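You operate a simulated robot arm through the tools that you are given. There is no shell and no other tool. Be economical: measure what you need, move in short steps, check, and stop when the job is done.

The job below is to be done with a simulated robot arm. You get a single attempt, and the scene is never put back.

## Task
Measure the end play of the gearbox at G1, fit the shim it needs and lay its round cover on.
Fine: the play must come within the limits printed on the gearbox; swing the gauge arm clear again; the cover's bolts stay undone; the other shims stay. Where these are worked on the way, their far stop is far enough and under half their travel is too little: gauge arm.
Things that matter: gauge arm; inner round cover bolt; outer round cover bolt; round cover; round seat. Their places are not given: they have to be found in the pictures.

Only the result counts: the job must be done as asked and must still hold three seconds after the hand-in. Knocking over, shifting, dropping, spilling or breaking anything else fails it. Lids that push on must go on centred and level and be pressed home; caps that screw on are set level and turned clockwise until they are tight.

## Robot
A 7-joint arm with a fingered hand, fixed in place. Base frame: the origin is at the foot of the arm, x ahead of it, y to its left, z up; the work surface is at about z = 14.4. Units: cm, degrees, N and s.
With the tool pointing down near the work surface it reaches from about 12 to 46 cm from the base axis. Its first joint turns from -166.0 to 166.0 degrees. Payload 4 kg.
The TCP is the grasp point between the finger pads, 2.6 cm short of the fingertips. In the tool frame z runs along the fingers and y along their closing line. Largest opening 15.6 cm; the body of the gripper starts 7.3 cm behind the TCP. The gripper is a hand of 4 fingers: y runs from the thumb to the fingers, the wrist lies at [0, 0, -23.9] in the tool frame.
Orientation is that of the tool frame in the base frame, as a unit quaternion [w, x, y, z]. With the fingers straight down and closing along the base's y, the tool's x points along the base's -x, its y along +y and its z along -z.

## Interface
- The arm moves only by the tool jog_arm. Its argument "steps" is a list of rows, each a list of 2 entries, a list of its own where there are three numbers: the turn, a rotation vector about the tool's x, y, z in degrees, then the shift along the tool's x, y, z in cm. In form: [[[rx, ry, rz], [dx, dy, dz]], ...]. A call has 1 to 10 rows; each row shifts and turns the commanded pose from where the row before left it, along the tool's axes as they then stand. Each row takes 0.2 s and may step no farther than 5 cm and 8.6 degrees from the row before; otherwise, the whole call is refused. A pose out of reach is approached as far as the arm can. The call stops where the force on the tool passes 60 N (or 10 N more than at its start, if that is more) or the arm is blocked; 0.2 s more then pass. In this call time passes only in rows, and 0.2 s behind the last. The reply holds the time, the measured pose of the TCP, the force on the tool along the base axes, the opening and the grip force, in the units named above and with some noise, with the torque about the TCP (base axes, N m) and any sound that the robot's microphone picked up.
- Cameras (640 x 400 px; columns grow to the right, rows downward): "scene" is fixed at [40.15, -49.91, 142.58]; the picture's right is [0.99, -0.15, 0.00], its down [-0.10, -0.62, -0.78] and it looks along [0.12, 0.77, -0.62] (base axes); focal length 257 px, centre (320, 200). "wrist" rides on the gripper at [5.8, -5.8, -9.1] in the tool frame; the picture's right is [0.71, 0.71, 0.00], its down [-0.53, 0.53, -0.67] and it looks along [-0.47, 0.47, 0.74] (tool axes); focal length 265 px, centre (320, 200).
- get_image(camera): a new picture of that camera. No time passes.
- finger_targets(finger1, finger2, finger3, thumb_bend): sets how far each is bent, from 0 (flat) to 1 (curled in); at 0.3 the hand is open as for a grip, at 0.7 the pads meet at the TCP. One left out holds its place. A second passes; each finger stops where it meets its share of the squeeze, and holds until it gets a number again. It is the only way to open and close the hand. It gives what a move gives, with no picture; readings hold the bend of each and the force on the fingers (four entries, about 0 where the hand has none), thumb and palm.
- point_at(camera, pixels): for up to 12 pixels [column, row] of the newest picture of that camera ("zoom" is the newest enlarged one), the place [x, y, z] in the base frame of the surface seen there, good to about 0.3 cm. No time passes.
- close_up(camera, box): a new picture of the part [left, top, right, bottom] of that camera's present view, enlarged. No time passes.
- job_done(): hands the job in; it is judged then, once.

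Keep the steps short. Do not move on a guess: measure, check each grasp and each placing, and mend mistakes. In all there are 80 turns and 46 pictures (those below and enlarged ones count). Leave the gripper open and the arm clear of the work at the hand-in unless told otherwise, and finish with a single line.

The tools are called after "Request:" by a JSON object that holds its "method" and its "body". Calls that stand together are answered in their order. jog_arm: Moves the arm, as the interface text tells. Its arguments: {"type":"object","properties":{"steps":{"type":"array"}},"required":["steps"]} The other tools are called the same way: finger_targets (finger1, finger2, finger3, thumb_bend) moves the fingers one by one; get_image (camera) takes a picture; point_at (camera, pixels) gives the place of the surface under pixels of a picture; close_up (camera, box) takes an enlarged picture of a part of a camera's view; job_done () hands the job in.

At the start:

```text
clock: 0.0
eef_pos: [33.73, 34.69, 116.45]
tool_rot: [0.0, 0.001, 1.0, 0.0]
ft_force: [0.4, 0.4, -0.9]
torque: [0.0, 0.01, -0.01]
width: 15.6
gripper_force: 0.0
shape: jaw
bend: [0.3, 0.3, 0.3, 0.3]
finger forces: [0.0, 0.0, 0.0, 0.0, 0.0, 0.0]
```

scene: 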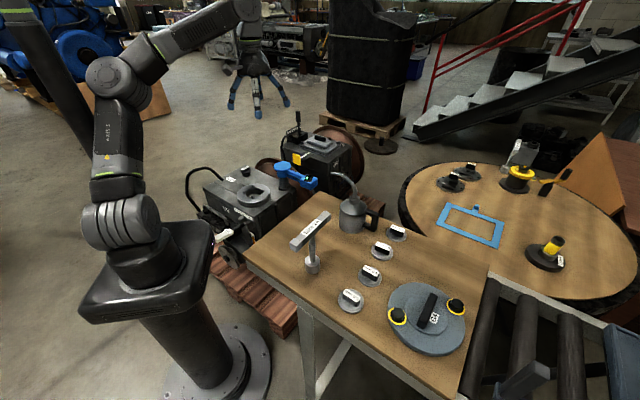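
wrist: 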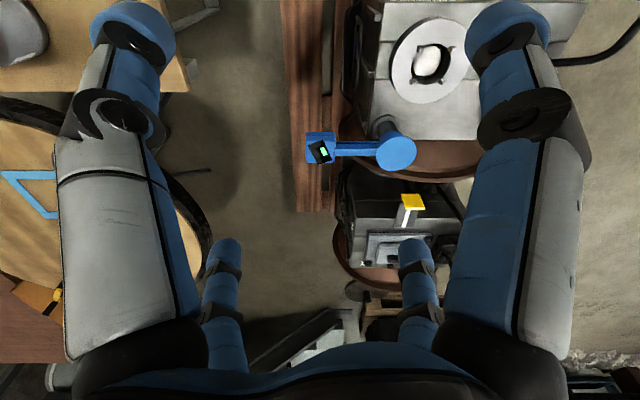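

I see a gearbox with a blue gauge arm at about (290,175), four shims, and a round cover at (428,315). I take enlarged pictures to read the labels.

Request:
{"method": "close_up", "body": {"camera": "scene", "box": [190, 120, 390, 245]}}

Request:
{"method": "close_up", "body": {"camera": "scene", "box": [280, 205, 480, 360]}}

```text
3.20 times, centred on (290, 182) of scene
```

zoom: 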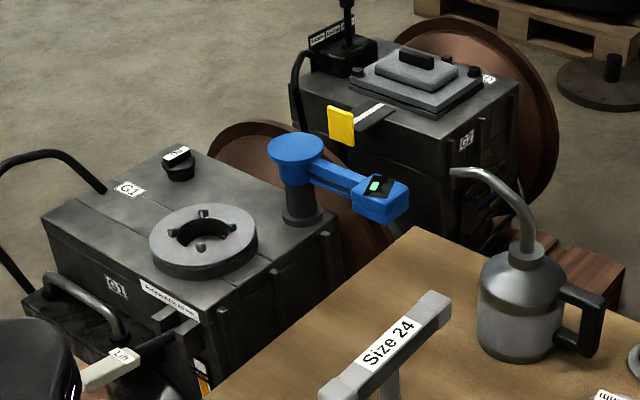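

```text
2.58 times, centred on (380, 282) of scene
```

zoom: 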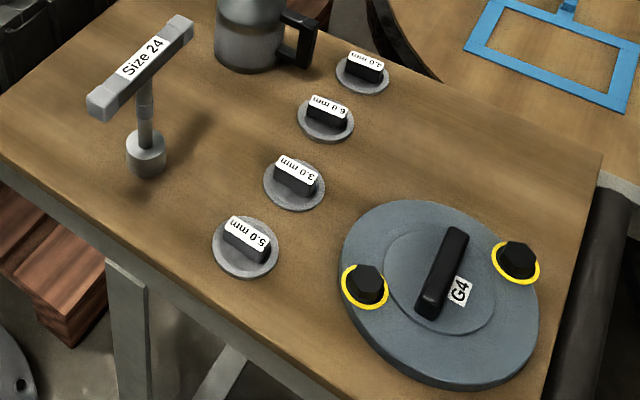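

The cover here reads G4, so I read the other labels and the gearbox print.

Request:
{"method": "close_up", "body": {"camera": "scene", "box": [420, 130, 600, 280]}}

Request:
{"method": "close_up", "body": {"camera": "scene", "box": [195, 160, 285, 225]}}

Request:
{"method": "close_up", "body": {"camera": "wrist", "box": [280, 0, 500, 160]}}

```text
2.67 times, centred on (510, 205) of scene
```

zoom: 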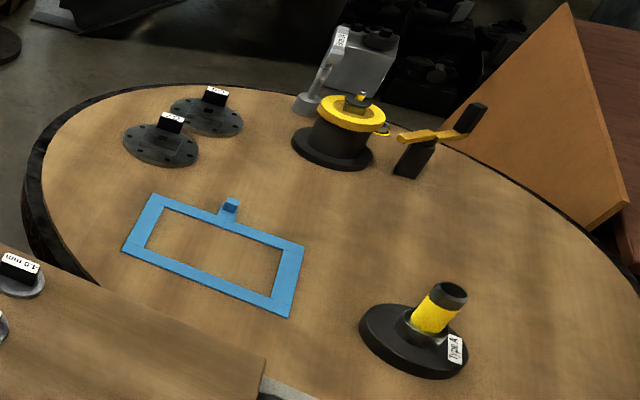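

```text
6.15 times, centred on (240, 192) of scene
```

zoom: 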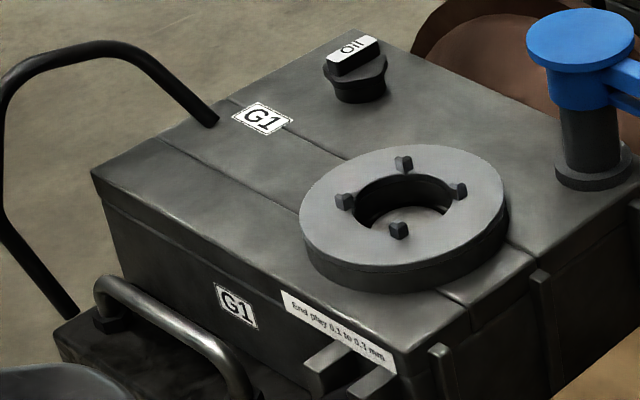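

```text
2.50 times, centred on (390, 80) of wrist
```

zoom: 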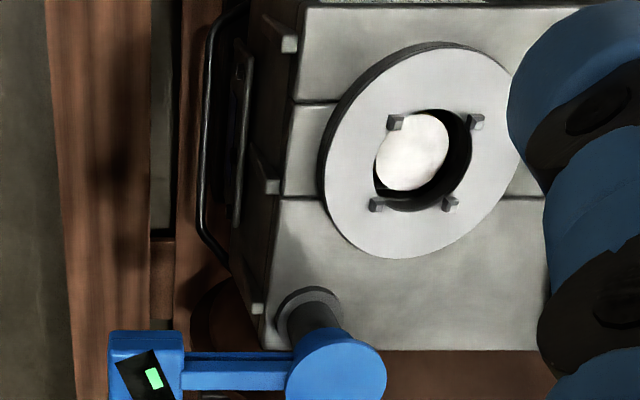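

Limits read "End play 0.1 to 0.3 mm". Now I read the shim labels, the cover label and the gauge display more closely.

Request:
{"method": "close_up", "body": {"camera": "scene", "box": [335, 220, 415, 310]}}

Request:
{"method": "point_at", "body": {"camera": "zoom", "pixels": [[320, 200]]}}

Request:
{"method": "close_up", "body": {"camera": "scene", "box": [385, 280, 475, 358]}}

Request:
{"method": "get_image", "body": {"camera": "scene"}}

Request:
{"method": "point_at", "body": {"camera": "scene", "pixels": [[239, 193], [270, 193], [254, 184], [252, 204], [284, 168], [310, 184], [388, 318], [466, 315], [420, 283], [432, 353], [300, 240], [397, 316]]}}

```text
4.44 times, centred on (375, 265) of scene
```

zoom: 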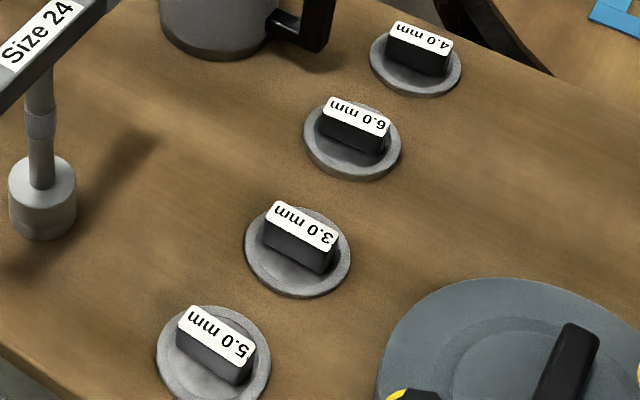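

```text
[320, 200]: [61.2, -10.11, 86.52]
```

```text
5.13 times, centred on (430, 319) of scene
```

zoom: 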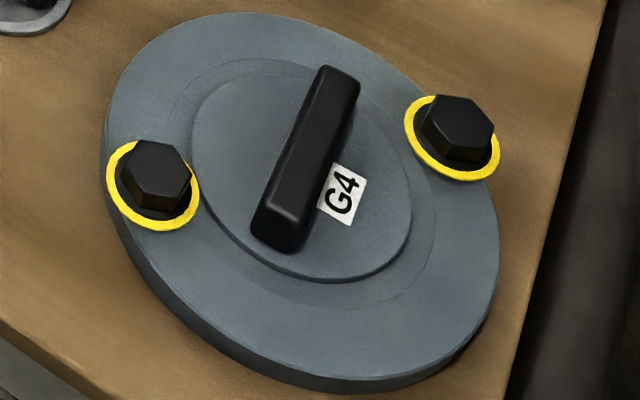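

```text
36 pictures are left
```

scene: 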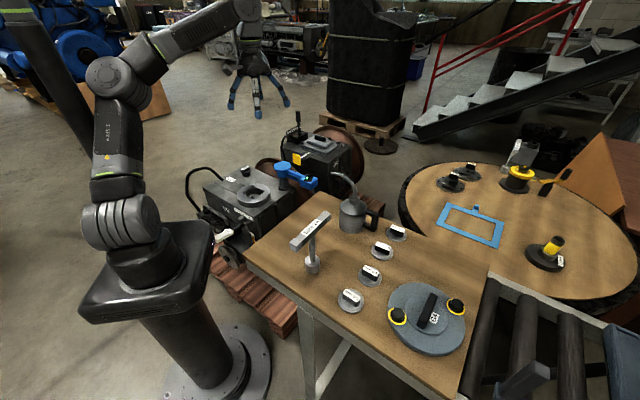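

```text
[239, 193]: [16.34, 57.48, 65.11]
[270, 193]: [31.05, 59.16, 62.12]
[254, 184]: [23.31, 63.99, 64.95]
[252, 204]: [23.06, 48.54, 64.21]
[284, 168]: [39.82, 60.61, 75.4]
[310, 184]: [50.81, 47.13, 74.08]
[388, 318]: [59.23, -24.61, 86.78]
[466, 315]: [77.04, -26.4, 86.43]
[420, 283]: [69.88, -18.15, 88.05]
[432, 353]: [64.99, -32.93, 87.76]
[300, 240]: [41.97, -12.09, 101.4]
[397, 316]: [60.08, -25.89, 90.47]
```

Shims read 5.0, 3.0, 6.0 and 4.0 mm. There is only one round cover. Next I measure the gauge arm and seat through the wrist picture.

Request:
{"method": "point_at", "body": {"camera": "wrist", "pixels": [[308, 134], [334, 134], [308, 163], [334, 163], [397, 151], [360, 148], [320, 152], [403, 97], [462, 60], [417, 47], [450, 49], [413, 81]]}}

Request:
{"method": "close_up", "body": {"camera": "wrist", "box": [290, 110, 430, 200]}}

Request:
{"method": "point_at", "body": {"camera": "zoom", "pixels": [[85, 130], [85, 250], [195, 110], [195, 235]]}}

```text
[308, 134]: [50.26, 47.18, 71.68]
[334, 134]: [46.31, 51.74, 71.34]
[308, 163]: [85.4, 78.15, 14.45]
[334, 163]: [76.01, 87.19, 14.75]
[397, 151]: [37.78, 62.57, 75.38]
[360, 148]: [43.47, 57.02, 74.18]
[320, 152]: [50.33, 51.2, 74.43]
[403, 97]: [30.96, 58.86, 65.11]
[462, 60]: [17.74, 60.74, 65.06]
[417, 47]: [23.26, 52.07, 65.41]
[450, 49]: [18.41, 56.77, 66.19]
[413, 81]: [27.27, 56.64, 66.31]
```

```text
4.44 times, centred on (360, 155) of wrist
```

zoom: 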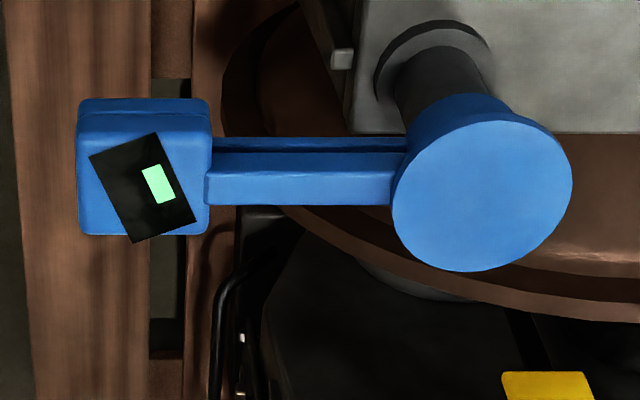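

```text
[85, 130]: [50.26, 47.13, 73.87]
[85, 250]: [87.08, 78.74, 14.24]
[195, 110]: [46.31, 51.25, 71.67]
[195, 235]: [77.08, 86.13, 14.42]
```

Head of the gauge is near (49.5, 50, 73), the pivot near (37.8, 62.5) and the seat centre near (23, 56.7). I check the surroundings (table edge, oil can, G2) for clearance.

Request:
{"method": "point_at", "body": {"camera": "scene", "pixels": [[318, 195], [290, 215], [331, 174], [350, 186], [344, 215], [300, 158], [320, 140], [297, 118], [245, 171], [240, 228], [330, 220], [246, 262]]}}

```text
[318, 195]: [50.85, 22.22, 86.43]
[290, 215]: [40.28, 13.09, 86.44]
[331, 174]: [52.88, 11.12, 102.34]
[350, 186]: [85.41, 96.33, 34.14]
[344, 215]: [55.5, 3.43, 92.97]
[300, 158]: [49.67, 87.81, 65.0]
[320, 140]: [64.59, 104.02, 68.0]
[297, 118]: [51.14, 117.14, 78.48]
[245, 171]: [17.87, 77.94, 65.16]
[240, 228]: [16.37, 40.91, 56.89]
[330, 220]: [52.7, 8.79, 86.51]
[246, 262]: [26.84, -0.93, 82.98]
```

Space around the seat is clear of the table (its edge is at y about 22). I move above the gauge head while still high, and turn the hand so that it straddles the arm.

Request:
{"method": "jog_arm", "body": {"steps": [[[0, 0, 0], [-3.16, 3.16, 0]], [[0, 0, 0], [-3.16, 3.16, 0]], [[0, 0, 0], [-3.16, 3.16, 0]], [[0, 0, 0], [-3.16, 3.16, 0]], [[0, 0, 0], [-3.16, 3.16, 0]], [[0, 0, 8.4], [0, 0, 0]], [[0, 0, 8.4], [0, 0, 0]], [[0, 0, 8.4], [0, 0, 0]], [[0, 0, 8.4], [0, 0, 0]], [[0, 0, 8.4], [0, 0, 0]]]}}

Request:
{"method": "get_image", "body": {"camera": "wrist"}}

```text
clock: 2.2
eef_pos: [40.83, 41.61, 116.57]
tool_rot: [0.0, 0.359, 0.933, 0.002]
ft_force: [0.3, 0.0, 0.5]
torque: [-0.02, 0.02, 0.05]
width: 15.59
gripper_force: 0.1
shape: jaw
bend: [0.3, 0.3, 0.3, 0.3]
finger forces: [0.0, 0.0, 0.0, 0.1, 0.0, 0.0]
out of reach, approached as far as the arm can: row 3, 4, 5
```

```text
34 pictures are left
```

wrist: 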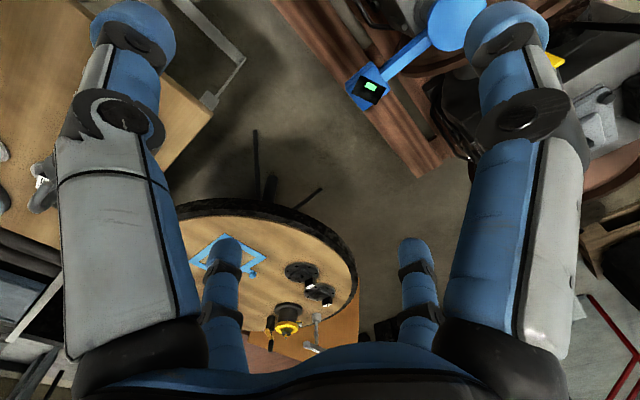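

The reach is limited at this height, so I go down 20 cm first and see where the pose settles.

Request:
{"method": "jog_arm", "body": {"steps": [[[0, 0, 0], [0, 0, 5]], [[0, 0, 0], [0, 0, 5]], [[0, 0, 0], [0, 0, 5]], [[0, 0, 0], [0, 0, 5]]]}}

```text
clock: 3.2
eef_pos: [40.73, 41.4, 96.76]
tool_rot: [0.001, 0.358, 0.934, 0.0]
ft_force: [-0.2, -0.5, -1.0]
torque: [-0.01, 0.01, 0.0]
width: 15.62
gripper_force: 0.2
shape: jaw
bend: [0.3, 0.3, 0.3, 0.3]
finger forces: [0.0, 0.0, 0.0, 0.1, 0.0, 0.0]
```

Request:
{"method": "jog_arm", "body": {"steps": [[[0, 0, 0], [-0.2, 4.1, 2.8]], [[0, 0, 0], [-0.2, 4.1, 2.8]], [[0, 0, 0], [-0.2, 4.1, 2.8]]]}}

Request:
{"method": "get_image", "body": {"camera": "wrist"}}

Request:
{"method": "point_at", "body": {"camera": "wrist", "pixels": [[320, 200], [320, 180], [320, 160], [320, 140], [300, 180], [340, 180], [300, 160], [340, 160]]}}

```text
clock: 4.0
eef_pos: [48.43, 50.36, 88.92]
tool_rot: [-0.001, 0.357, 0.934, 0.001]
ft_force: [-1.1, 1.7, 0.1]
torque: [-0.23, -0.17, 0.01]
width: 15.59
gripper_force: 0.0
shape: jaw
bend: [0.3, 0.3, 0.3, 0.3]
finger forces: [0.0, 0.0, 0.0, 0.0, 0.0, 0.0]
out of reach, approached as far as the arm can: row 3
```

```text
33 pictures are left
```

wrist: 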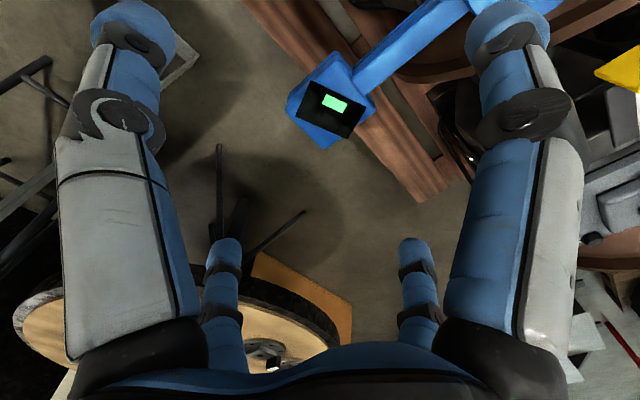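

```text
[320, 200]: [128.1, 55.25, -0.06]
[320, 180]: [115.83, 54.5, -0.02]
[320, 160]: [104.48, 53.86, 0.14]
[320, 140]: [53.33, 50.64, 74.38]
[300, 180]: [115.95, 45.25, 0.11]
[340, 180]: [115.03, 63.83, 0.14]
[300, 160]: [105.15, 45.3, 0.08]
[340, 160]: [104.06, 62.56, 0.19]
```

Request:
{"method": "point_at", "body": {"camera": "wrist", "pixels": [[330, 75], [290, 100], [330, 140], [368, 92], [345, 60], [400, 45], [298, 112], [440, 20]]}}

Request:
{"method": "close_up", "body": {"camera": "wrist", "box": [260, 30, 400, 160]}}

```text
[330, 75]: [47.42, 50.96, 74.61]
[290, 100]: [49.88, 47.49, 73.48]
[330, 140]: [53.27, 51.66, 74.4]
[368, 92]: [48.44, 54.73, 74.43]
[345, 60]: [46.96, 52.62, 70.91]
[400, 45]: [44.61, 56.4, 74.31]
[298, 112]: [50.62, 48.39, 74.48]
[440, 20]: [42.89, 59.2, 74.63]
```

```text
3.08 times, centred on (330, 95) of wrist
```

zoom: 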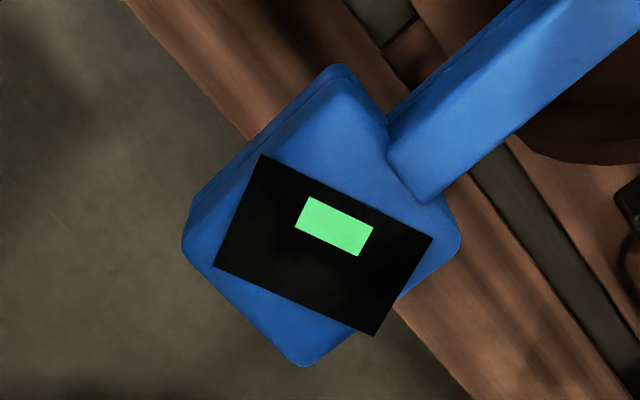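

The hand straddles the head (centre about (50.3, 51), top at 74.5, size 6 cm). I descend along both sides to z about 73.5.

Request:
{"method": "jog_arm", "body": {"steps": [[[0, 0, 0], [0, 0, 5]], [[0, 0, 0], [-0.5, 1.2, 3]], [[0, 0, 0], [0, 0, 4]], [[0, 0, 0], [0, 0, 3.4]]]}}

Request:
{"method": "get_image", "body": {"camera": "wrist"}}

```text
clock: 5.0
eef_pos: [49.8, 50.33, 73.89]
tool_rot: [0.0, 0.358, 0.934, 0.001]
ft_force: [-1.2, -2.5, 0.2]
torque: [0.03, 0.02, 0.15]
width: 15.58
gripper_force: 0.1
shape: jaw
bend: [0.3, 0.3, 0.3, 0.3]
finger forces: [1.8, 0.0, 0.0, 0.0, 0.0, 0.0]
```

```text
31 pictures are left
```

wrist: 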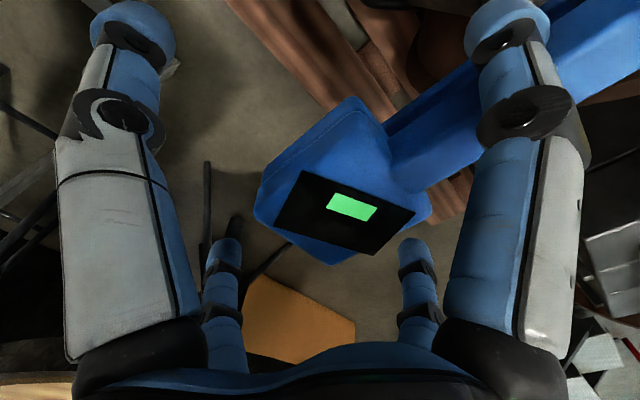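

One finger reads 1.8 N of contact. I measure where the four fingertips really are.

Request:
{"method": "point_at", "body": {"camera": "wrist", "pixels": [[500, 15], [130, 15], [225, 242], [413, 242], [500, 70], [140, 70], [580, 40], [450, 100]]}}

Request:
{"method": "close_up", "body": {"camera": "scene", "box": [240, 130, 360, 230]}}

```text
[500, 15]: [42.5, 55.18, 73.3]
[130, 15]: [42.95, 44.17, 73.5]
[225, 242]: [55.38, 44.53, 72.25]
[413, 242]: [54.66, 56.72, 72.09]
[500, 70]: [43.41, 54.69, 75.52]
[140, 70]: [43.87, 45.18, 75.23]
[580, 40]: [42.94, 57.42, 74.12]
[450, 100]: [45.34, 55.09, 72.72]
```

```text
4.00 times, centred on (300, 180) of scene
```

zoom: 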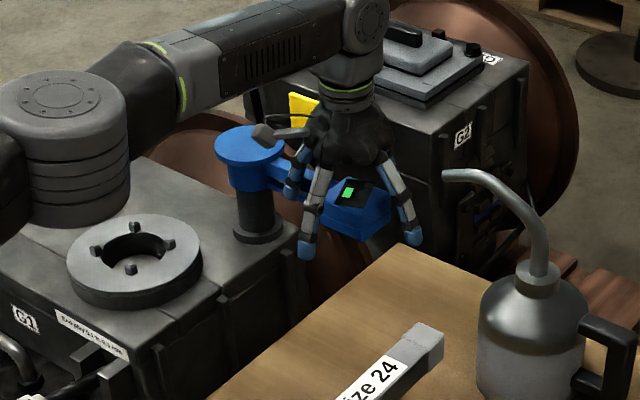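

Fingers stand at plus and minus x and y, 90° apart. I turn back by 45° so that the bar passes between two fingers rather than against one.

Request:
{"method": "jog_arm", "body": {"steps": [[[0, 0, -7.5], [0, 0, 0]], [[0, 0, -7.5], [0, 0, 0]], [[0, 0, -7.5], [0, 0, 0]], [[0, 0, -7.5], [0, 0, 0]], [[0, 0, -7.5], [0, 0, 0]], [[0, 0, -7.5], [0, 0, 0]]]}}

Request:
{"method": "get_image", "body": {"camera": "wrist"}}

```text
clock: 6.4
eef_pos: [49.59, 49.94, 73.42]
tool_rot: [0.0, -0.027, 1.0, 0.001]
ft_force: [0.1, 0.1, 0.2]
torque: [-0.04, -0.01, 0.02]
width: 15.58
gripper_force: 0.0
shape: jaw
bend: [0.3, 0.3, 0.3, 0.3]
finger forces: [0.0, 0.1, 0.0, 0.0, 0.0, 0.1]
out of reach, approached as far as the arm can: row 1
```

```text
29 pictures are left
```

wrist: 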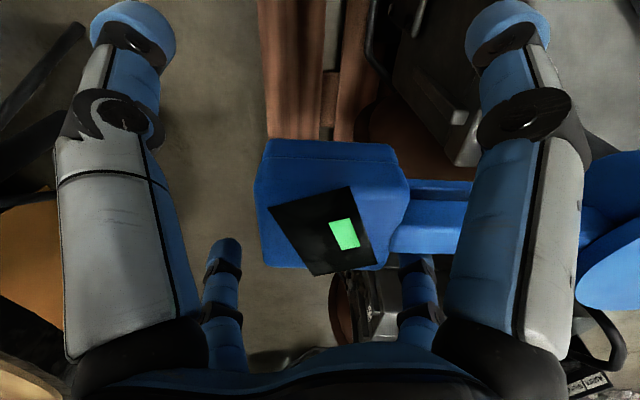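

The bar now lies between two fingers. I begin the swing clockwise about the pivot (37.8, 62.5), with three rows first to check.

Request:
{"method": "jog_arm", "body": {"steps": [[[0, 0, 8], [1.94, -1.41, 0]], [[0, 0, 8], [1.94, -1.41, 0]], [[0, 0, 8], [1.94, -1.41, 0]]]}}

```text
clock: 7.2
eef_pos: [48.3, 51.22, 72.64]
tool_rot: [0.0, 0.182, 0.983, 0.0]
ft_force: [0.0, 0.3, 0.5]
torque: [0.01, 0.02, 0.0]
width: 15.61
gripper_force: 0.1
shape: jaw
bend: [0.3, 0.3, 0.3, 0.3]
finger forces: [0.0, 0.0, 0.0, 0.0, 0.0, 0.1]
out of reach, approached as far as the arm can: row 1, 2, 3
```

The arm is at full stretch and the solver slid sideways. I pull straight inwards, which is also the swing direction.

Request:
{"method": "jog_arm", "body": {"steps": [[[0, 0, 0], [1.63, -3.65, -0.8]]]}}

```text
clock: 7.6
eef_pos: [48.1, 51.19, 73.22]
tool_rot: [0.0, 0.183, 0.983, -0.001]
ft_force: [-0.1, 0.2, 0.1]
torque: [0.04, 0.04, -0.01]
width: 15.6
gripper_force: 0.0
shape: jaw
bend: [0.3, 0.3, 0.3, 0.3]
finger forces: [0.0, 0.0, 0.1, 0.0, 0.0, 0.0]
out of reach, approached as far as the arm can: row 1
```

Request:
{"method": "get_image", "body": {"camera": "scene"}}

```text
28 pictures are left
```

scene: 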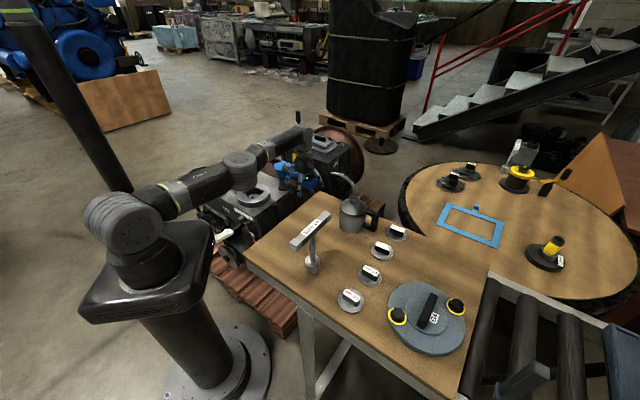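

The arm looks nearly straight. I try small different steps to find which get it out of the stretch: inwards by a little, up, sideways and inwards.

Request:
{"method": "jog_arm", "body": {"steps": [[[0, 0, 0], [0.2, -0.4, 0]], [[0, 0, 0], [0.4, -0.8, -1.5]], [[0, 0, 0], [0.4, -0.8, -3]]]}}

```text
clock: 8.4
eef_pos: [48.17, 51.39, 77.6]
tool_rot: [0.0, 0.183, 0.983, -0.001]
ft_force: [-0.3, -0.4, 0.8]
torque: [0.0, 0.01, 0.01]
width: 15.59
gripper_force: 0.0
shape: jaw
bend: [0.3, 0.3, 0.3, 0.3]
finger forces: [0.0, 0.1, 0.0, 0.1, 0.0, 0.1]
out of reach, approached as far as the arm can: row 1, 2, 3
```

Only vertical motion works at the stretch. I go up and then pull inwards while coming down.

Request:
{"method": "jog_arm", "body": {"steps": [[[0, 0, 0], [0, 0, -5]], [[0, 0, 0], [0, 0, -5]], [[0, 0, 0], [0, 0, -5]], [[0, 0, 0], [0, 0, -5]], [[0, 0, 0], [0, 0, 4]], [[0, 0, 0], [0.4, -0.9, 3]], [[0, 0, 0], [0.4, -0.9, 0]], [[0, 0, 0], [0.8, -1.8, 0]]]}}

```text
clock: 10.2
eef_pos: [43.84, 46.99, 89.47]
tool_rot: [-0.002, 0.182, 0.983, 0.001]
ft_force: [0.1, -0.2, -0.7]
torque: [0.01, 0.0, 0.0]
width: 15.62
gripper_force: 0.1
shape: jaw
bend: [0.3, 0.3, 0.3, 0.3]
finger forces: [0.0, 0.0, 0.1, 0.0, 0.1, 0.0]
out of reach, approached as far as the arm can: row 3, 4
```

Free again. I will push with only the far (+y) finger against the bar, keeping the hand on the near side where the arm is less stretched. I turn and place it above.

Request:
{"method": "jog_arm", "body": {"steps": [[[0, 0, 7.4], [0, 0, 0]], [[0, 0, 7.4], [0, 0, 0]], [[0, 0, 7.4], [0, 0, 0]], [[0, 0, 0], [3, 2.3, 0]], [[0, 0, 0], [0, 0, 5]]]}}

Request:
{"method": "get_image", "body": {"camera": "wrist"}}

```text
clock: 11.4
eef_pos: [43.16, 51.0, 84.65]
tool_rot: [0.0, 0.369, 0.929, 0.0]
ft_force: [-0.5, 0.4, 0.2]
torque: [0.0, 0.03, -0.01]
width: 15.6
gripper_force: 0.1
shape: jaw
bend: [0.3, 0.3, 0.3, 0.3]
finger forces: [0.0, 0.0, 0.0, 0.1, 0.1, 0.1]
```

```text
27 pictures are left
```

wrist: 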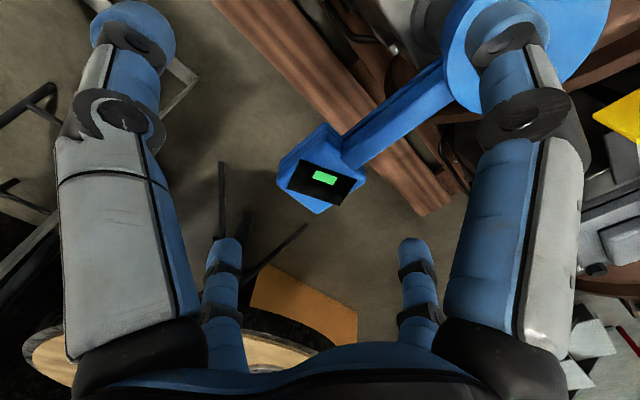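

The bar lies ahead of the +y finger and the hub clears. I descend with a small shift away from the hub.

Request:
{"method": "jog_arm", "body": {"steps": [[[0, 0, 0], [-0.7, 0, 4]], [[0, 0, 0], [0, 0, 4]], [[0, 0, 0], [0, 0, 3.2]]]}}

Request:
{"method": "close_up", "body": {"camera": "scene", "box": [240, 130, 360, 230]}}

```text
clock: 12.2
eef_pos: [43.63, 50.45, 73.16]
tool_rot: [-0.001, 0.368, 0.93, 0.001]
ft_force: [0.0, 0.4, 0.2]
torque: [0.02, -0.02, -0.01]
width: 15.59
gripper_force: 0.1
shape: jaw
bend: [0.3, 0.3, 0.3, 0.3]
finger forces: [0.1, 0.0, 0.1, 0.0, 0.1, 0.0]
```

```text
4.00 times, centred on (300, 180) of scene
```

zoom: 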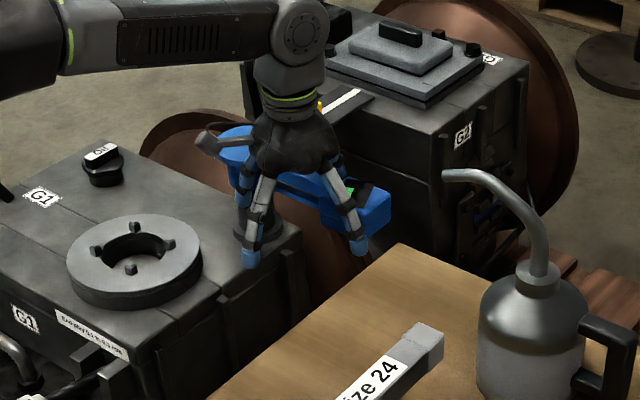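

The finger stands behind the bar. I start the swing with four rows and check.

Request:
{"method": "jog_arm", "body": {"steps": [[[0, 0, 8], [0.79, -1.69, 0]], [[0, 0, 8], [0.79, -1.69, 0]], [[0, 0, 8], [0.79, -1.69, 0]], [[0, 0, 8], [0.79, -1.69, 0]]]}}

Request:
{"method": "get_image", "body": {"camera": "wrist"}}

```text
clock: 13.2
eef_pos: [36.32, 47.84, 71.64]
tool_rot: [-0.005, 0.515, 0.857, -0.024]
ft_force: [0.3, 0.3, 0.2]
torque: [0.04, 0.02, 0.01]
width: 15.59
gripper_force: 0.1
shape: jaw
bend: [0.3, 0.3, 0.3, 0.3]
finger forces: [0.0, 0.1, 0.0, 0.1, 0.1, 0.0]
out of reach, approached as far as the arm can: row 3, 4
```

```text
25 pictures are left
```

wrist: 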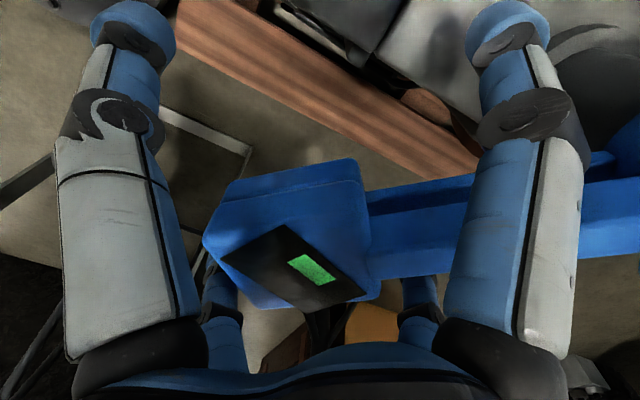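

The wrist's turn reached a limit, but the bar did come along. I measure where the head and bar are now.

Request:
{"method": "point_at", "body": {"camera": "wrist", "pixels": [[225, 210], [350, 165], [280, 305], [375, 285], [420, 220], [420, 190], [620, 200], [340, 270]]}}

Request:
{"method": "close_up", "body": {"camera": "scene", "box": [220, 120, 340, 220]}}

```text
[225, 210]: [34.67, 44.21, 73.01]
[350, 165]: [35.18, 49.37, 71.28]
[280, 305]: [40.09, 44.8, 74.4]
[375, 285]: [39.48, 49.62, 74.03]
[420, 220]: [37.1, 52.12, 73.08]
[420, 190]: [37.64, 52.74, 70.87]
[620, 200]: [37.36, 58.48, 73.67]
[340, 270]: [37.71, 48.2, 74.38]
```

```text
4.00 times, centred on (280, 170) of scene
```

zoom: 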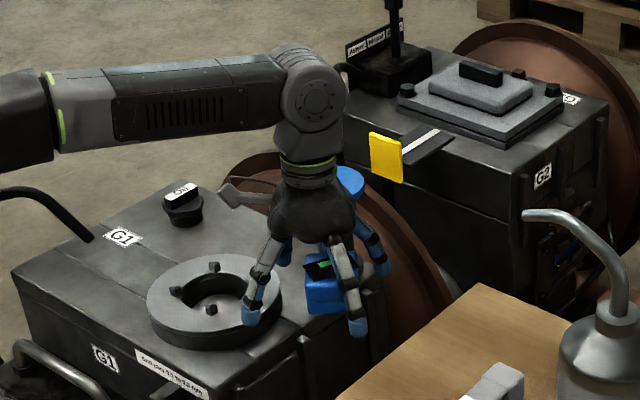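

The bar now stands near −90° (head at (37.5, 47)). I lift, turn back to the natural orientation, and will push the head on with the −x finger, without turning.

Request:
{"method": "jog_arm", "body": {"steps": [[[0, 0, 0], [0, 0, -5]], [[0, 0, 0], [0, 0, -5]], [[0, 0, -7.75], [0, 0, 0]], [[0, 0, -7.75], [0, 0, 0]], [[0, 0, -7.75], [0, 0, 0]], [[0, 0, -7.75], [0, 0, 0]], [[0, 0, -7.75], [0, 0, 0]], [[0, 0, -7.75], [0, 0, 0]], [[0, 0, -7.75], [0, 0, 0]], [[0, 0, -7.75], [0, 0, 0]]]}}

Request:
{"method": "get_image", "body": {"camera": "wrist"}}

```text
clock: 15.4
eef_pos: [36.36, 48.03, 76.6]
tool_rot: [-0.017, -0.003, 1.0, -0.018]
ft_force: [0.9, -1.5, -0.2]
torque: [0.04, 0.04, -0.06]
width: 15.6
gripper_force: 0.1
shape: jaw
bend: [0.3, 0.3, 0.3, 0.3]
finger forces: [0.0, 0.6, 0.1, 0.0, 0.0, 0.0]
out of reach, approached as far as the arm can: row 2
```

```text
23 pictures are left
```

wrist: 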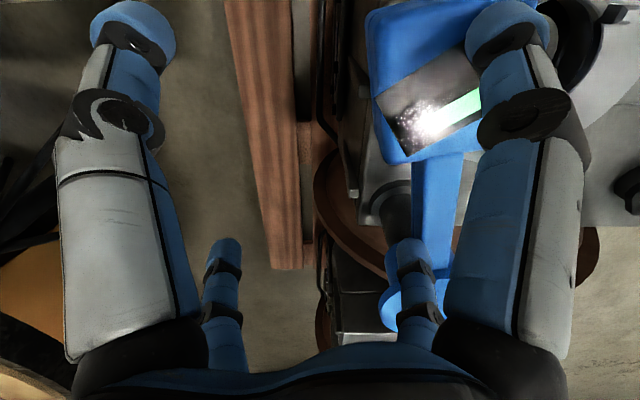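

Request:
{"method": "point_at", "body": {"camera": "wrist", "pixels": [[375, 15], [380, 100], [405, 160], [460, 130], [430, 190], [425, 240], [413, 245], [400, 300], [500, 15]]}}

Request:
{"method": "close_up", "body": {"camera": "scene", "box": [220, 120, 340, 220]}}

```text
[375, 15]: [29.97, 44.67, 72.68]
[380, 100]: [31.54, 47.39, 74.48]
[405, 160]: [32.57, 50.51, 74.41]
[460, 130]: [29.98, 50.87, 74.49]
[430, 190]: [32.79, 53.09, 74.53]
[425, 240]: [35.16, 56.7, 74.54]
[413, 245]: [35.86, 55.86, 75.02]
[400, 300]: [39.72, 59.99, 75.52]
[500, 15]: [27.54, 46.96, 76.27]
```

```text
4.00 times, centred on (280, 170) of scene
```

zoom: 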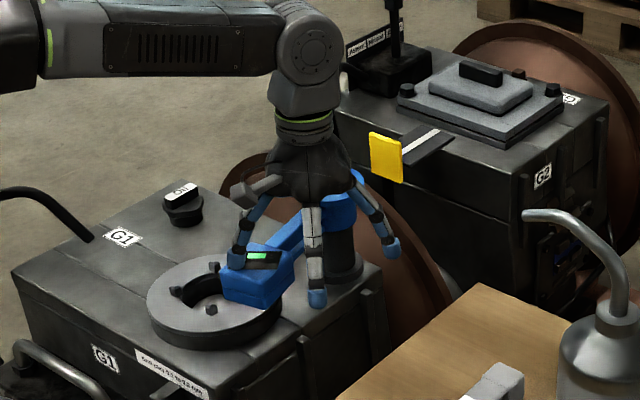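

The bar is at about −118°. I lift, level the tool, and put the hand over so that the −x finger comes down behind the head.

Request:
{"method": "jog_arm", "body": {"steps": [[[0, 0, 0], [0, 0, -4]], [[-2.06, -1.95, 0], [0, 0, -3]], [[0, 0, 0], [3.4, -0.5, 0]], [[0, 0, 0], [3.4, -0.5, 0]], [[0, 0, 0], [3.4, -0.6, 0]]]}}

Request:
{"method": "get_image", "body": {"camera": "wrist"}}

Request:
{"method": "point_at", "body": {"camera": "wrist", "pixels": [[225, 242], [413, 242], [500, 15], [360, 120], [400, 120], [440, 200]]}}

```text
clock: 16.6
eef_pos: [35.29, 40.46, 83.2]
tool_rot: [0.003, 0.097, 0.995, -0.005]
ft_force: [-0.6, 0.0, -0.3]
torque: [0.01, 0.0, -0.03]
width: 15.56
gripper_force: 0.0
shape: jaw
bend: [0.3, 0.3, 0.3, 0.3]
finger forces: [0.0, 0.0, 0.1, 0.1, 0.0, 0.0]
stopped in row 5: the arm was blocked; the commanded pose is now the measured one
```

```text
21 pictures are left
```

wrist: 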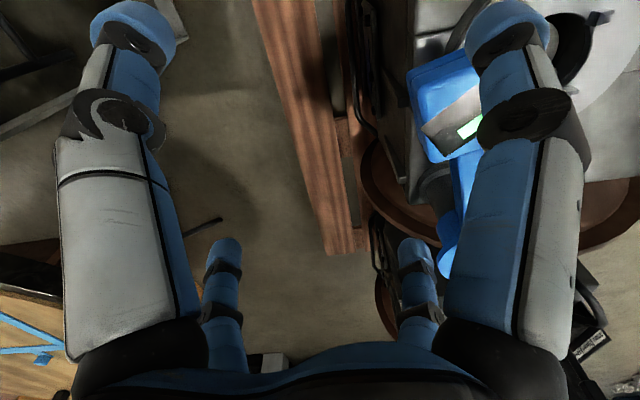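

```text
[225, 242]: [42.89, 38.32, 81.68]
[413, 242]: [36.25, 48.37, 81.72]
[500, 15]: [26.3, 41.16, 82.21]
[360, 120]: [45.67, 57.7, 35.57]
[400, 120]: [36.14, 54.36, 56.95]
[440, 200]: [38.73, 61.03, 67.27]
```

The arm was blocked. I look at the scene before doing anything else.

Request:
{"method": "get_image", "body": {"camera": "scene"}}

```text
20 pictures are left
```

scene: 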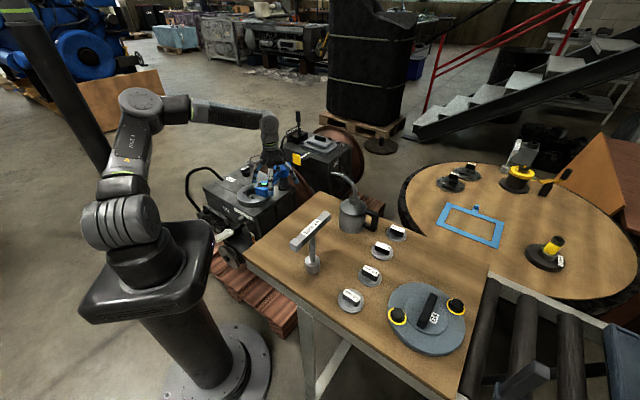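

The arm folded into its elbow-up posture, which is better, and nothing was disturbed. I straighten the turn and go on in small steps.

Request:
{"method": "jog_arm", "body": {"steps": [[[0, 0, -5.5], [0, 0, 0]], [[0, 0, -5.5], [0, 0, 0]], [[0, 0, 0], [2.3, 1.5, 0]], [[0, 0, 0], [2.3, 1.5, 0]], [[0, 0, 0], [2.3, 1.5, 0]], [[0, 0, 0], [2.3, 1.5, 0]]]}}

```text
clock: 18.0
eef_pos: [34.13, 41.09, 82.59]
tool_rot: [0.005, 0.084, 0.996, -0.014]
ft_force: [0.4, 0.2, -1.2]
torque: [0.01, -0.03, 0.0]
width: 15.59
gripper_force: 0.2
shape: jaw
bend: [0.3, 0.3, 0.3, 0.3]
finger forces: [0.1, 0.1, 0.0, 0.1, 0.0, 0.1]
stopped in row 6: the arm was blocked; the commanded pose is now the measured one
```

Still blocked with no tool force. I make a tiny upward move to see if the arm is steady and follows.

Request:
{"method": "jog_arm", "body": {"steps": [[[0, 0, 0], [0, 0, -1]], [[0, 0, 0], [0, 0, -2]], [[0, 0, 0], [0, 0, -2]]]}}

```text
clock: 18.8
eef_pos: [34.74, 40.62, 87.44]
tool_rot: [0.004, 0.092, 0.996, -0.017]
ft_force: [0.6, -0.7, 0.2]
torque: [-0.03, 0.02, 0.03]
width: 15.59
gripper_force: 0.1
shape: jaw
bend: [0.3, 0.3, 0.3, 0.3]
finger forces: [0.1, 0.0, 0.0, 0.0, 0.0, 0.0]
```

Request:
{"method": "jog_arm", "body": {"steps": [[[0, 0, 0], [0, 0, -3]], [[0, 0, 0], [0, 0, -4]], [[0, 0, 0], [2, 0, -1]], [[0, 0, 0], [2, 0, 0]]]}}

Request:
{"method": "close_up", "body": {"camera": "scene", "box": [50, 60, 320, 260]}}

```text
clock: 20.0
eef_pos: [35.89, 37.67, 95.14]
tool_rot: [0.006, 0.155, 0.988, -0.021]
ft_force: [-0.3, 0.8, 0.0]
torque: [0.01, 0.0, 0.0]
width: 15.62
gripper_force: 0.0
shape: jaw
bend: [0.3, 0.3, 0.3, 0.3]
finger forces: [0.0, 0.1, 0.1, 0.1, 0.0, 0.1]
stopped in row 4: the arm was blocked; the commanded pose is now the measured one
```

```text
2.00 times, centred on (185, 160) of scene
```

zoom: 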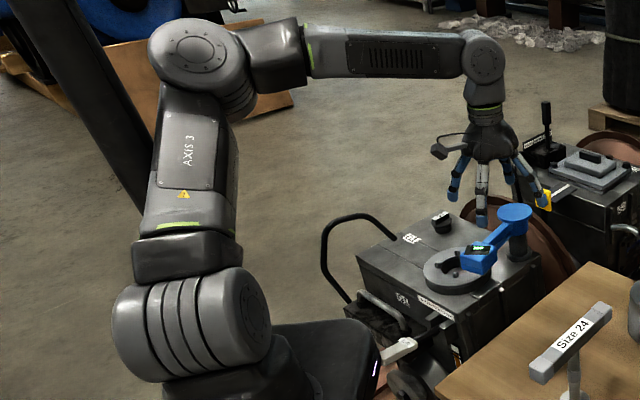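

Request:
{"method": "point_at", "body": {"camera": "zoom", "pixels": [[40, 30], [80, 90], [110, 140], [140, 195], [195, 45], [190, 130], [200, 320], [370, 50], [485, 60], [160, 60]]}}

```text
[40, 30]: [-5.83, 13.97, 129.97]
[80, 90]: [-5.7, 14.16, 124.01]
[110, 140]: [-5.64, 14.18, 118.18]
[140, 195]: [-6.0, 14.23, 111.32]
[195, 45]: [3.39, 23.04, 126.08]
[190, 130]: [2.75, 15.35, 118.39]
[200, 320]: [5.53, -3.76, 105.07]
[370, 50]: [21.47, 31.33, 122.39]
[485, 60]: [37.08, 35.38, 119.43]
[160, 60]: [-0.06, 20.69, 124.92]
```

A pole at about (−6, 14) blocks the elbow, which has swung out to the left. I turn the hand counter-clockwise by a quarter (it has fourfold symmetry), which should bring the elbow over to the right.

Request:
{"method": "jog_arm", "body": {"steps": [[[0, 0, -8.5], [0, 0, 0]], [[0, 0, -8.5], [0, 0, 0]], [[0, 0, -8.5], [0, 0, 0]], [[0, 0, -8.5], [0, 0, 0]], [[0, 0, -8.5], [0, 0, 0]], [[0, 0, -8.5], [0, 0, 0]], [[0, 0, -8.5], [0, 0, 0]], [[0, 0, -8.5], [0, 0, 0]], [[0, 0, -8.5], [0, 0, 0]], [[0, 0, -8.5], [0, 0, 0]]]}}

Request:
{"method": "close_up", "body": {"camera": "scene", "box": [50, 60, 320, 260]}}

Request:
{"method": "point_at", "body": {"camera": "zoom", "pixels": [[195, 45], [190, 130], [200, 320], [370, 50], [485, 60]]}}

```text
clock: 22.2
eef_pos: [35.6, 37.77, 95.06]
tool_rot: [-0.01, -0.555, 0.831, -0.02]
ft_force: [-0.5, 1.5, 0.0]
torque: [-0.01, -0.01, -0.02]
width: 15.61
gripper_force: 0.0
shape: jaw
bend: [0.3, 0.3, 0.3, 0.3]
finger forces: [0.0, 0.0, 0.1, 0.0, 0.1, 0.1]
```

```text
2.00 times, centred on (185, 160) of scene
```

zoom: 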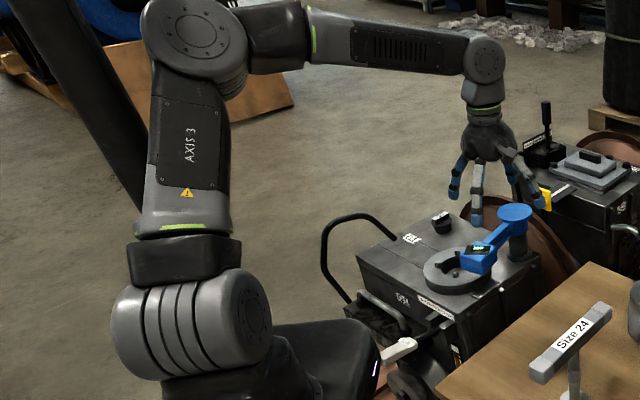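

```text
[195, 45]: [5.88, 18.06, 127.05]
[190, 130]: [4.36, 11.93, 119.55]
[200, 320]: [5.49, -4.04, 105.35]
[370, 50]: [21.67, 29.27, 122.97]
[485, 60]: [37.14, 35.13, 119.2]
```

It works: the elbow moved from (3.4, 23) to (5.9, 18). I turn a further quarter.

Request:
{"method": "jog_arm", "body": {"steps": [[[0, 0, -8.5], [0, 0, 0]], [[0, 0, -8.5], [0, 0, 0]], [[0, 0, -8.5], [0, 0, 0]], [[0, 0, -8.5], [0, 0, 0]], [[0, 0, -8.5], [0, 0, 0]], [[0, 0, -8.5], [0, 0, 0]], [[0, 0, -8.5], [0, 0, 0]], [[0, 0, -8.5], [0, 0, 0]], [[0, 0, -8.5], [0, 0, 0]], [[0, 0, -8.5], [0, 0, 0]]]}}

Request:
{"method": "jog_arm", "body": {"steps": [[[0, 0, -8.5], [0, 0, 0]], [[0, 0, -8.5], [0, 0, 0]], [[0, 0, -8.5], [0, 0, 0]], [[0, 0, -8.5], [0, 0, 0]], [[0, 0, -8.5], [0, 0, 0]]]}}

Request:
{"method": "close_up", "body": {"camera": "scene", "box": [50, 60, 320, 260]}}

Request:
{"method": "point_at", "body": {"camera": "zoom", "pixels": [[195, 45], [190, 130], [200, 320], [370, 50], [485, 60]]}}

```text
clock: 24.4
eef_pos: [35.54, 37.92, 95.06]
tool_rot: [0.02, 0.971, -0.237, 0.008]
ft_force: [0.0, 0.7, 1.1]
torque: [0.04, -0.01, -0.03]
width: 15.6
gripper_force: 0.0
shape: jaw
bend: [0.3, 0.3, 0.3, 0.3]
finger forces: [0.0, 0.0, 0.0, 0.0, 0.1, 0.0]
```

```text
clock: 25.6
eef_pos: [35.78, 37.78, 94.99]
tool_rot: [0.022, 0.991, 0.13, 0.001]
ft_force: [-0.4, 0.4, -0.5]
torque: [0.03, -0.01, 0.0]
width: 15.62
gripper_force: 0.1
shape: jaw
bend: [0.3, 0.3, 0.3, 0.3]
finger forces: [0.1, 0.0, 0.0, 0.1, 0.0, 0.1]
```

```text
2.00 times, centred on (185, 160) of scene
```

zoom: 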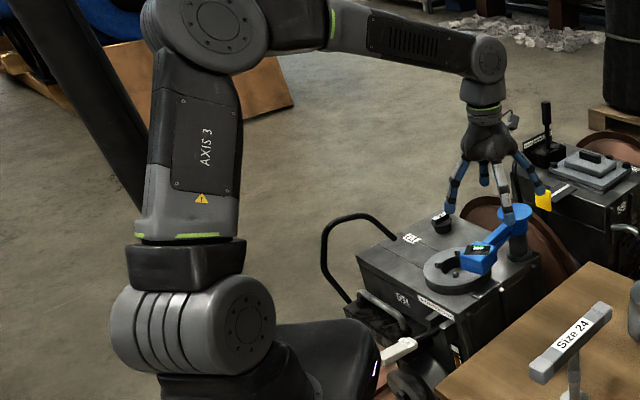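

```text
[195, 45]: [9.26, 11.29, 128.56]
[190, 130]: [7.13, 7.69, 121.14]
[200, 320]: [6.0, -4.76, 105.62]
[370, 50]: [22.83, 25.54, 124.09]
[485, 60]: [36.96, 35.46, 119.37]
```

The elbow is now well to the right (9, 11). I level the tool and move over to (27, 48), where the +x finger comes down behind the bar.

Request:
{"method": "jog_arm", "body": {"steps": [[[2.5, 0.2, 0], [0, 0, 0]], [[0, 0, 0], [-1.44, -3.05, 1.5]], [[0, 0, 0], [-1.44, -3.05, 1.5]], [[0, 0, 0], [-1.44, -3.05, 1.5]], [[0, 0, 0], [-1.44, -3.05, 1.5]]]}}

Request:
{"method": "get_image", "body": {"camera": "wrist"}}

```text
clock: 26.8
eef_pos: [27.23, 48.14, 89.18]
tool_rot: [0.0, 0.992, 0.128, -0.002]
ft_force: [0.6, 1.1, -0.7]
torque: [0.0, 0.02, 0.0]
width: 15.62
gripper_force: 0.0
shape: jaw
bend: [0.3, 0.3, 0.3, 0.3]
finger forces: [0.1, 0.0, 0.0, 0.1, 0.0, 0.0]
```

```text
16 pictures are left
```

wrist: 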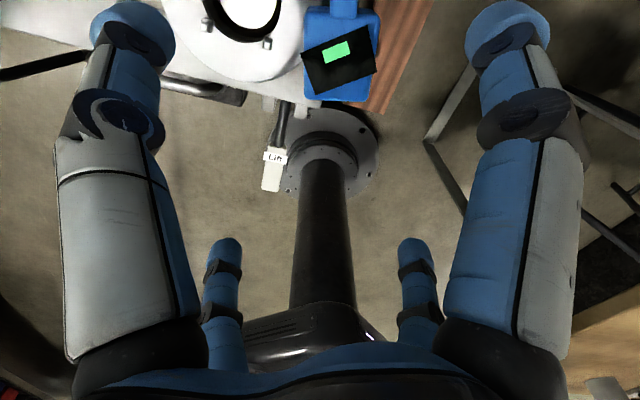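

Request:
{"method": "point_at", "body": {"camera": "wrist", "pixels": [[312, 20], [375, 30], [312, 90], [365, 90], [343, 8], [275, 15], [207, 25], [265, 42], [240, 10], [320, 60]]}}

```text
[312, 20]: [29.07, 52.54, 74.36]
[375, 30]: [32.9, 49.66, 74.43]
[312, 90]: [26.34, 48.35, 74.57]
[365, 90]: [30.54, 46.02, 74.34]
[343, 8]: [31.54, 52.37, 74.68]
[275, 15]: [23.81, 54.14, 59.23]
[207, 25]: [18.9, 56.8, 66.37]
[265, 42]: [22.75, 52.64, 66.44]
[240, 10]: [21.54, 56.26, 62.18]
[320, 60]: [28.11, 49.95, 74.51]
```

Head centre is at (29.7, 49.2). I descend around it.

Request:
{"method": "jog_arm", "body": {"steps": [[[0, 0, 0], [0.1, 0.4, 4]], [[0, 0, 0], [0, 0, 4]], [[0, 0, 0], [0, 0, 4]], [[0, 0, 0], [0, 0, 3.9]]]}}

```text
clock: 27.8
eef_pos: [27.39, 47.54, 73.13]
tool_rot: [-0.001, 0.992, 0.129, -0.001]
ft_force: [-0.6, -0.1, 0.8]
torque: [0.02, 0.01, 0.01]
width: 15.6
gripper_force: 0.0
shape: jaw
bend: [0.3, 0.3, 0.3, 0.3]
finger forces: [0.0, 0.0, 0.1, 0.0, 0.0, 0.0]
```

I push the head on along its arc in four rows.

Request:
{"method": "jog_arm", "body": {"steps": [[[0, 0, 0], [-2.37, -1.57, 0]], [[0, 0, 0], [-1.62, -1.68, 0]], [[0, 0, 0], [-1.25, -1.89, 0]], [[0, 0, 0], [-1.01, -2.03, 0]]]}}

Request:
{"method": "get_image", "body": {"camera": "wrist"}}

```text
clock: 28.8
eef_pos: [19.22, 52.7, 73.17]
tool_rot: [0.001, 0.992, 0.128, -0.001]
ft_force: [2.0, -2.8, 1.1]
torque: [0.09, -0.06, -0.29]
width: 15.59
gripper_force: 0.0
shape: jaw
bend: [0.29, 0.3, 0.3, 0.3]
finger forces: [3.6, 0.0, 0.0, 0.0, 0.1, 0.1]
```

```text
15 pictures are left
```

wrist: 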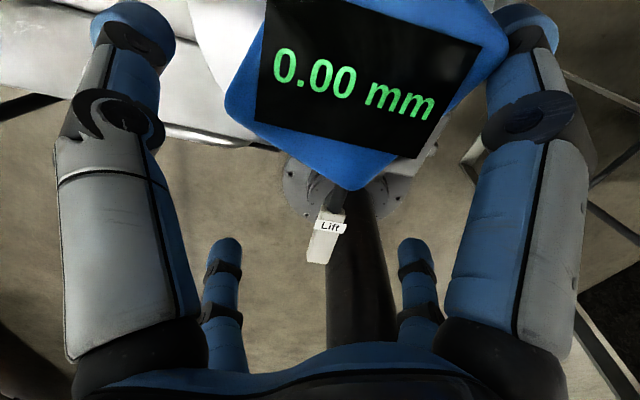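

The display reads 0.00 mm, though the arm may not yet be at its far stop. I check where the head is.

Request:
{"method": "point_at", "body": {"camera": "wrist", "pixels": [[270, 20], [480, 40], [230, 110], [355, 185], [420, 150], [330, 225], [320, 255], [335, 195]]}}

```text
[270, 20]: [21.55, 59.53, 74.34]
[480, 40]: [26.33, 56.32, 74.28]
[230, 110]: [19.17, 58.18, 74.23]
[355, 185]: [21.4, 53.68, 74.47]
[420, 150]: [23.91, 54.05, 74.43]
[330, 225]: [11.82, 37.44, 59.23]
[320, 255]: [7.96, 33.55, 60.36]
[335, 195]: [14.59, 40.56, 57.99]
```

The head is over the seat centre. I push a little further to feel for the stop.

Request:
{"method": "jog_arm", "body": {"steps": [[[0, 0, 0], [-0.26, -0.97, 0]], [[0, 0, 0], [-0.2, -0.97, 0]]]}}

Request:
{"method": "close_up", "body": {"camera": "wrist", "box": [200, 0, 520, 300]}}

```text
clock: 29.4
eef_pos: [18.77, 54.31, 73.1]
tool_rot: [0.004, 0.992, 0.125, -0.001]
ft_force: [14.1, -31.7, 2.2]
torque: [0.41, -0.08, -2.71]
width: 15.59
gripper_force: 0.0
shape: jaw
bend: [0.28, 0.3, 0.3, 0.3]
finger forces: [34.4, 0.1, 0.1, 0.0, 0.0, 0.0]
```

```text
1.33 times, centred on (360, 150) of wrist
```

zoom: 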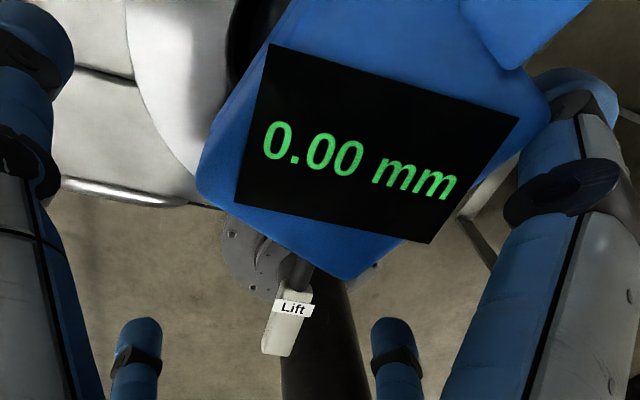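

The arm is at the stop (about 34 N) and reads 0.00, so the play only shows when the shaft is lifted. There is a lever labelled "Lift" near (9, 34, 60). I back off, rise, and look at that lever.

Request:
{"method": "jog_arm", "body": {"steps": [[[0, 0, 0], [0.45, 1.9, 0]], [[0, 0, 0], [0.5, 0.8, 0]], [[0, 0, 0], [0, 0, -4]], [[0, 0, 0], [0, 0, -4]], [[0, 0, 0], [0, 0, -4]], [[0, 0, 0], [0, 4, -3]], [[0, 0, 0], [0, 4, 0]]]}}

Request:
{"method": "close_up", "body": {"camera": "scene", "box": [175, 165, 305, 275]}}

```text
clock: 31.0
eef_pos: [22.23, 44.96, 88.34]
tool_rot: [0.0, 0.991, 0.131, -0.001]
ft_force: [-0.5, 0.3, 1.1]
torque: [0.01, 0.01, 0.03]
width: 15.61
gripper_force: 0.1
shape: jaw
bend: [0.3, 0.3, 0.3, 0.3]
finger forces: [0.1, 0.0, 0.1, 0.0, 0.1, 0.0]
```

```text
3.64 times, centred on (240, 220) of scene
```

zoom: 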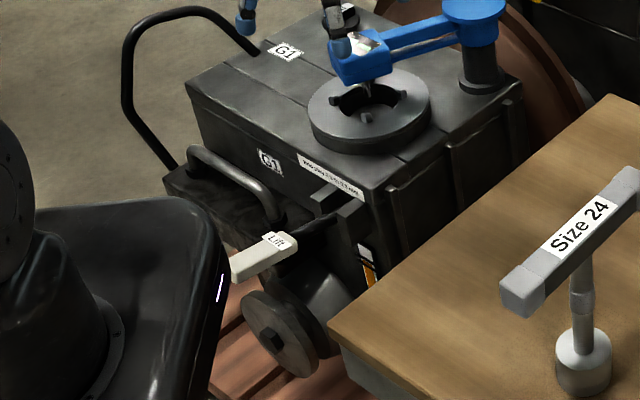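

Request:
{"method": "point_at", "body": {"camera": "zoom", "pixels": [[235, 265], [258, 255], [285, 240], [310, 232], [330, 222], [345, 200], [340, 215], [255, 272], [340, 260], [262, 310], [365, 260], [215, 250]]}}

```text
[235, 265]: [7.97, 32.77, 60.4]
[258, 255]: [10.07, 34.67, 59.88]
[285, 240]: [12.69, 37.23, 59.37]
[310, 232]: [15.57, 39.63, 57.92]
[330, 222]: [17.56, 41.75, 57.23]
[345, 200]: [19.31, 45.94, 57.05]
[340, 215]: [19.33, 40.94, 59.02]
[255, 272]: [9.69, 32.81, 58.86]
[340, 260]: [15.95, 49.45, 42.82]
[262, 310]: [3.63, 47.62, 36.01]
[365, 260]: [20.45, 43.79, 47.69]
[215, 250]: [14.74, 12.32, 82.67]
```

The lever slopes up outwards, so pressing its end down should lift the shaft. I check heights of neighbouring parts (grey handle, hoop, base plate).

Request:
{"method": "point_at", "body": {"camera": "zoom", "pixels": [[195, 160], [240, 175], [275, 208], [130, 100], [170, 160], [205, 210], [100, 205], [185, 215], [60, 300], [130, 190]]}}

Request:
{"method": "finger_targets", "body": {"finger1": 0.7, "finger2": 0.7, "finger3": 0.7, "thumb_bend": 0.7}}

```text
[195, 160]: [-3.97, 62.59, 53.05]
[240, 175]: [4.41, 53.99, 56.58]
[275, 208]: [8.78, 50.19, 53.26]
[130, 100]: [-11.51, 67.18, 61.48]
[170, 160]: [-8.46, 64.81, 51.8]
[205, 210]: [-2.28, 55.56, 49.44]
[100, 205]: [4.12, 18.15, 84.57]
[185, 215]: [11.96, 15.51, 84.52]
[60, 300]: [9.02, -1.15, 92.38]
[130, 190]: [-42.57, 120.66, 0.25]
```

```text
clock: 32.0
eef_pos: [22.37, 45.02, 88.27]
tool_rot: [0.0, 0.992, 0.13, -0.001]
ft_force: [-0.1, -0.2, 0.0]
torque: [-0.02, 0.01, -0.01]
width: 0.0
gripper_force: 0.0
shape: fingers
bend: [0.69, 0.69, 0.69, 0.69]
finger forces: [0.1, 0.1, 0.0, 0.0, 0.0, 0.0]
```

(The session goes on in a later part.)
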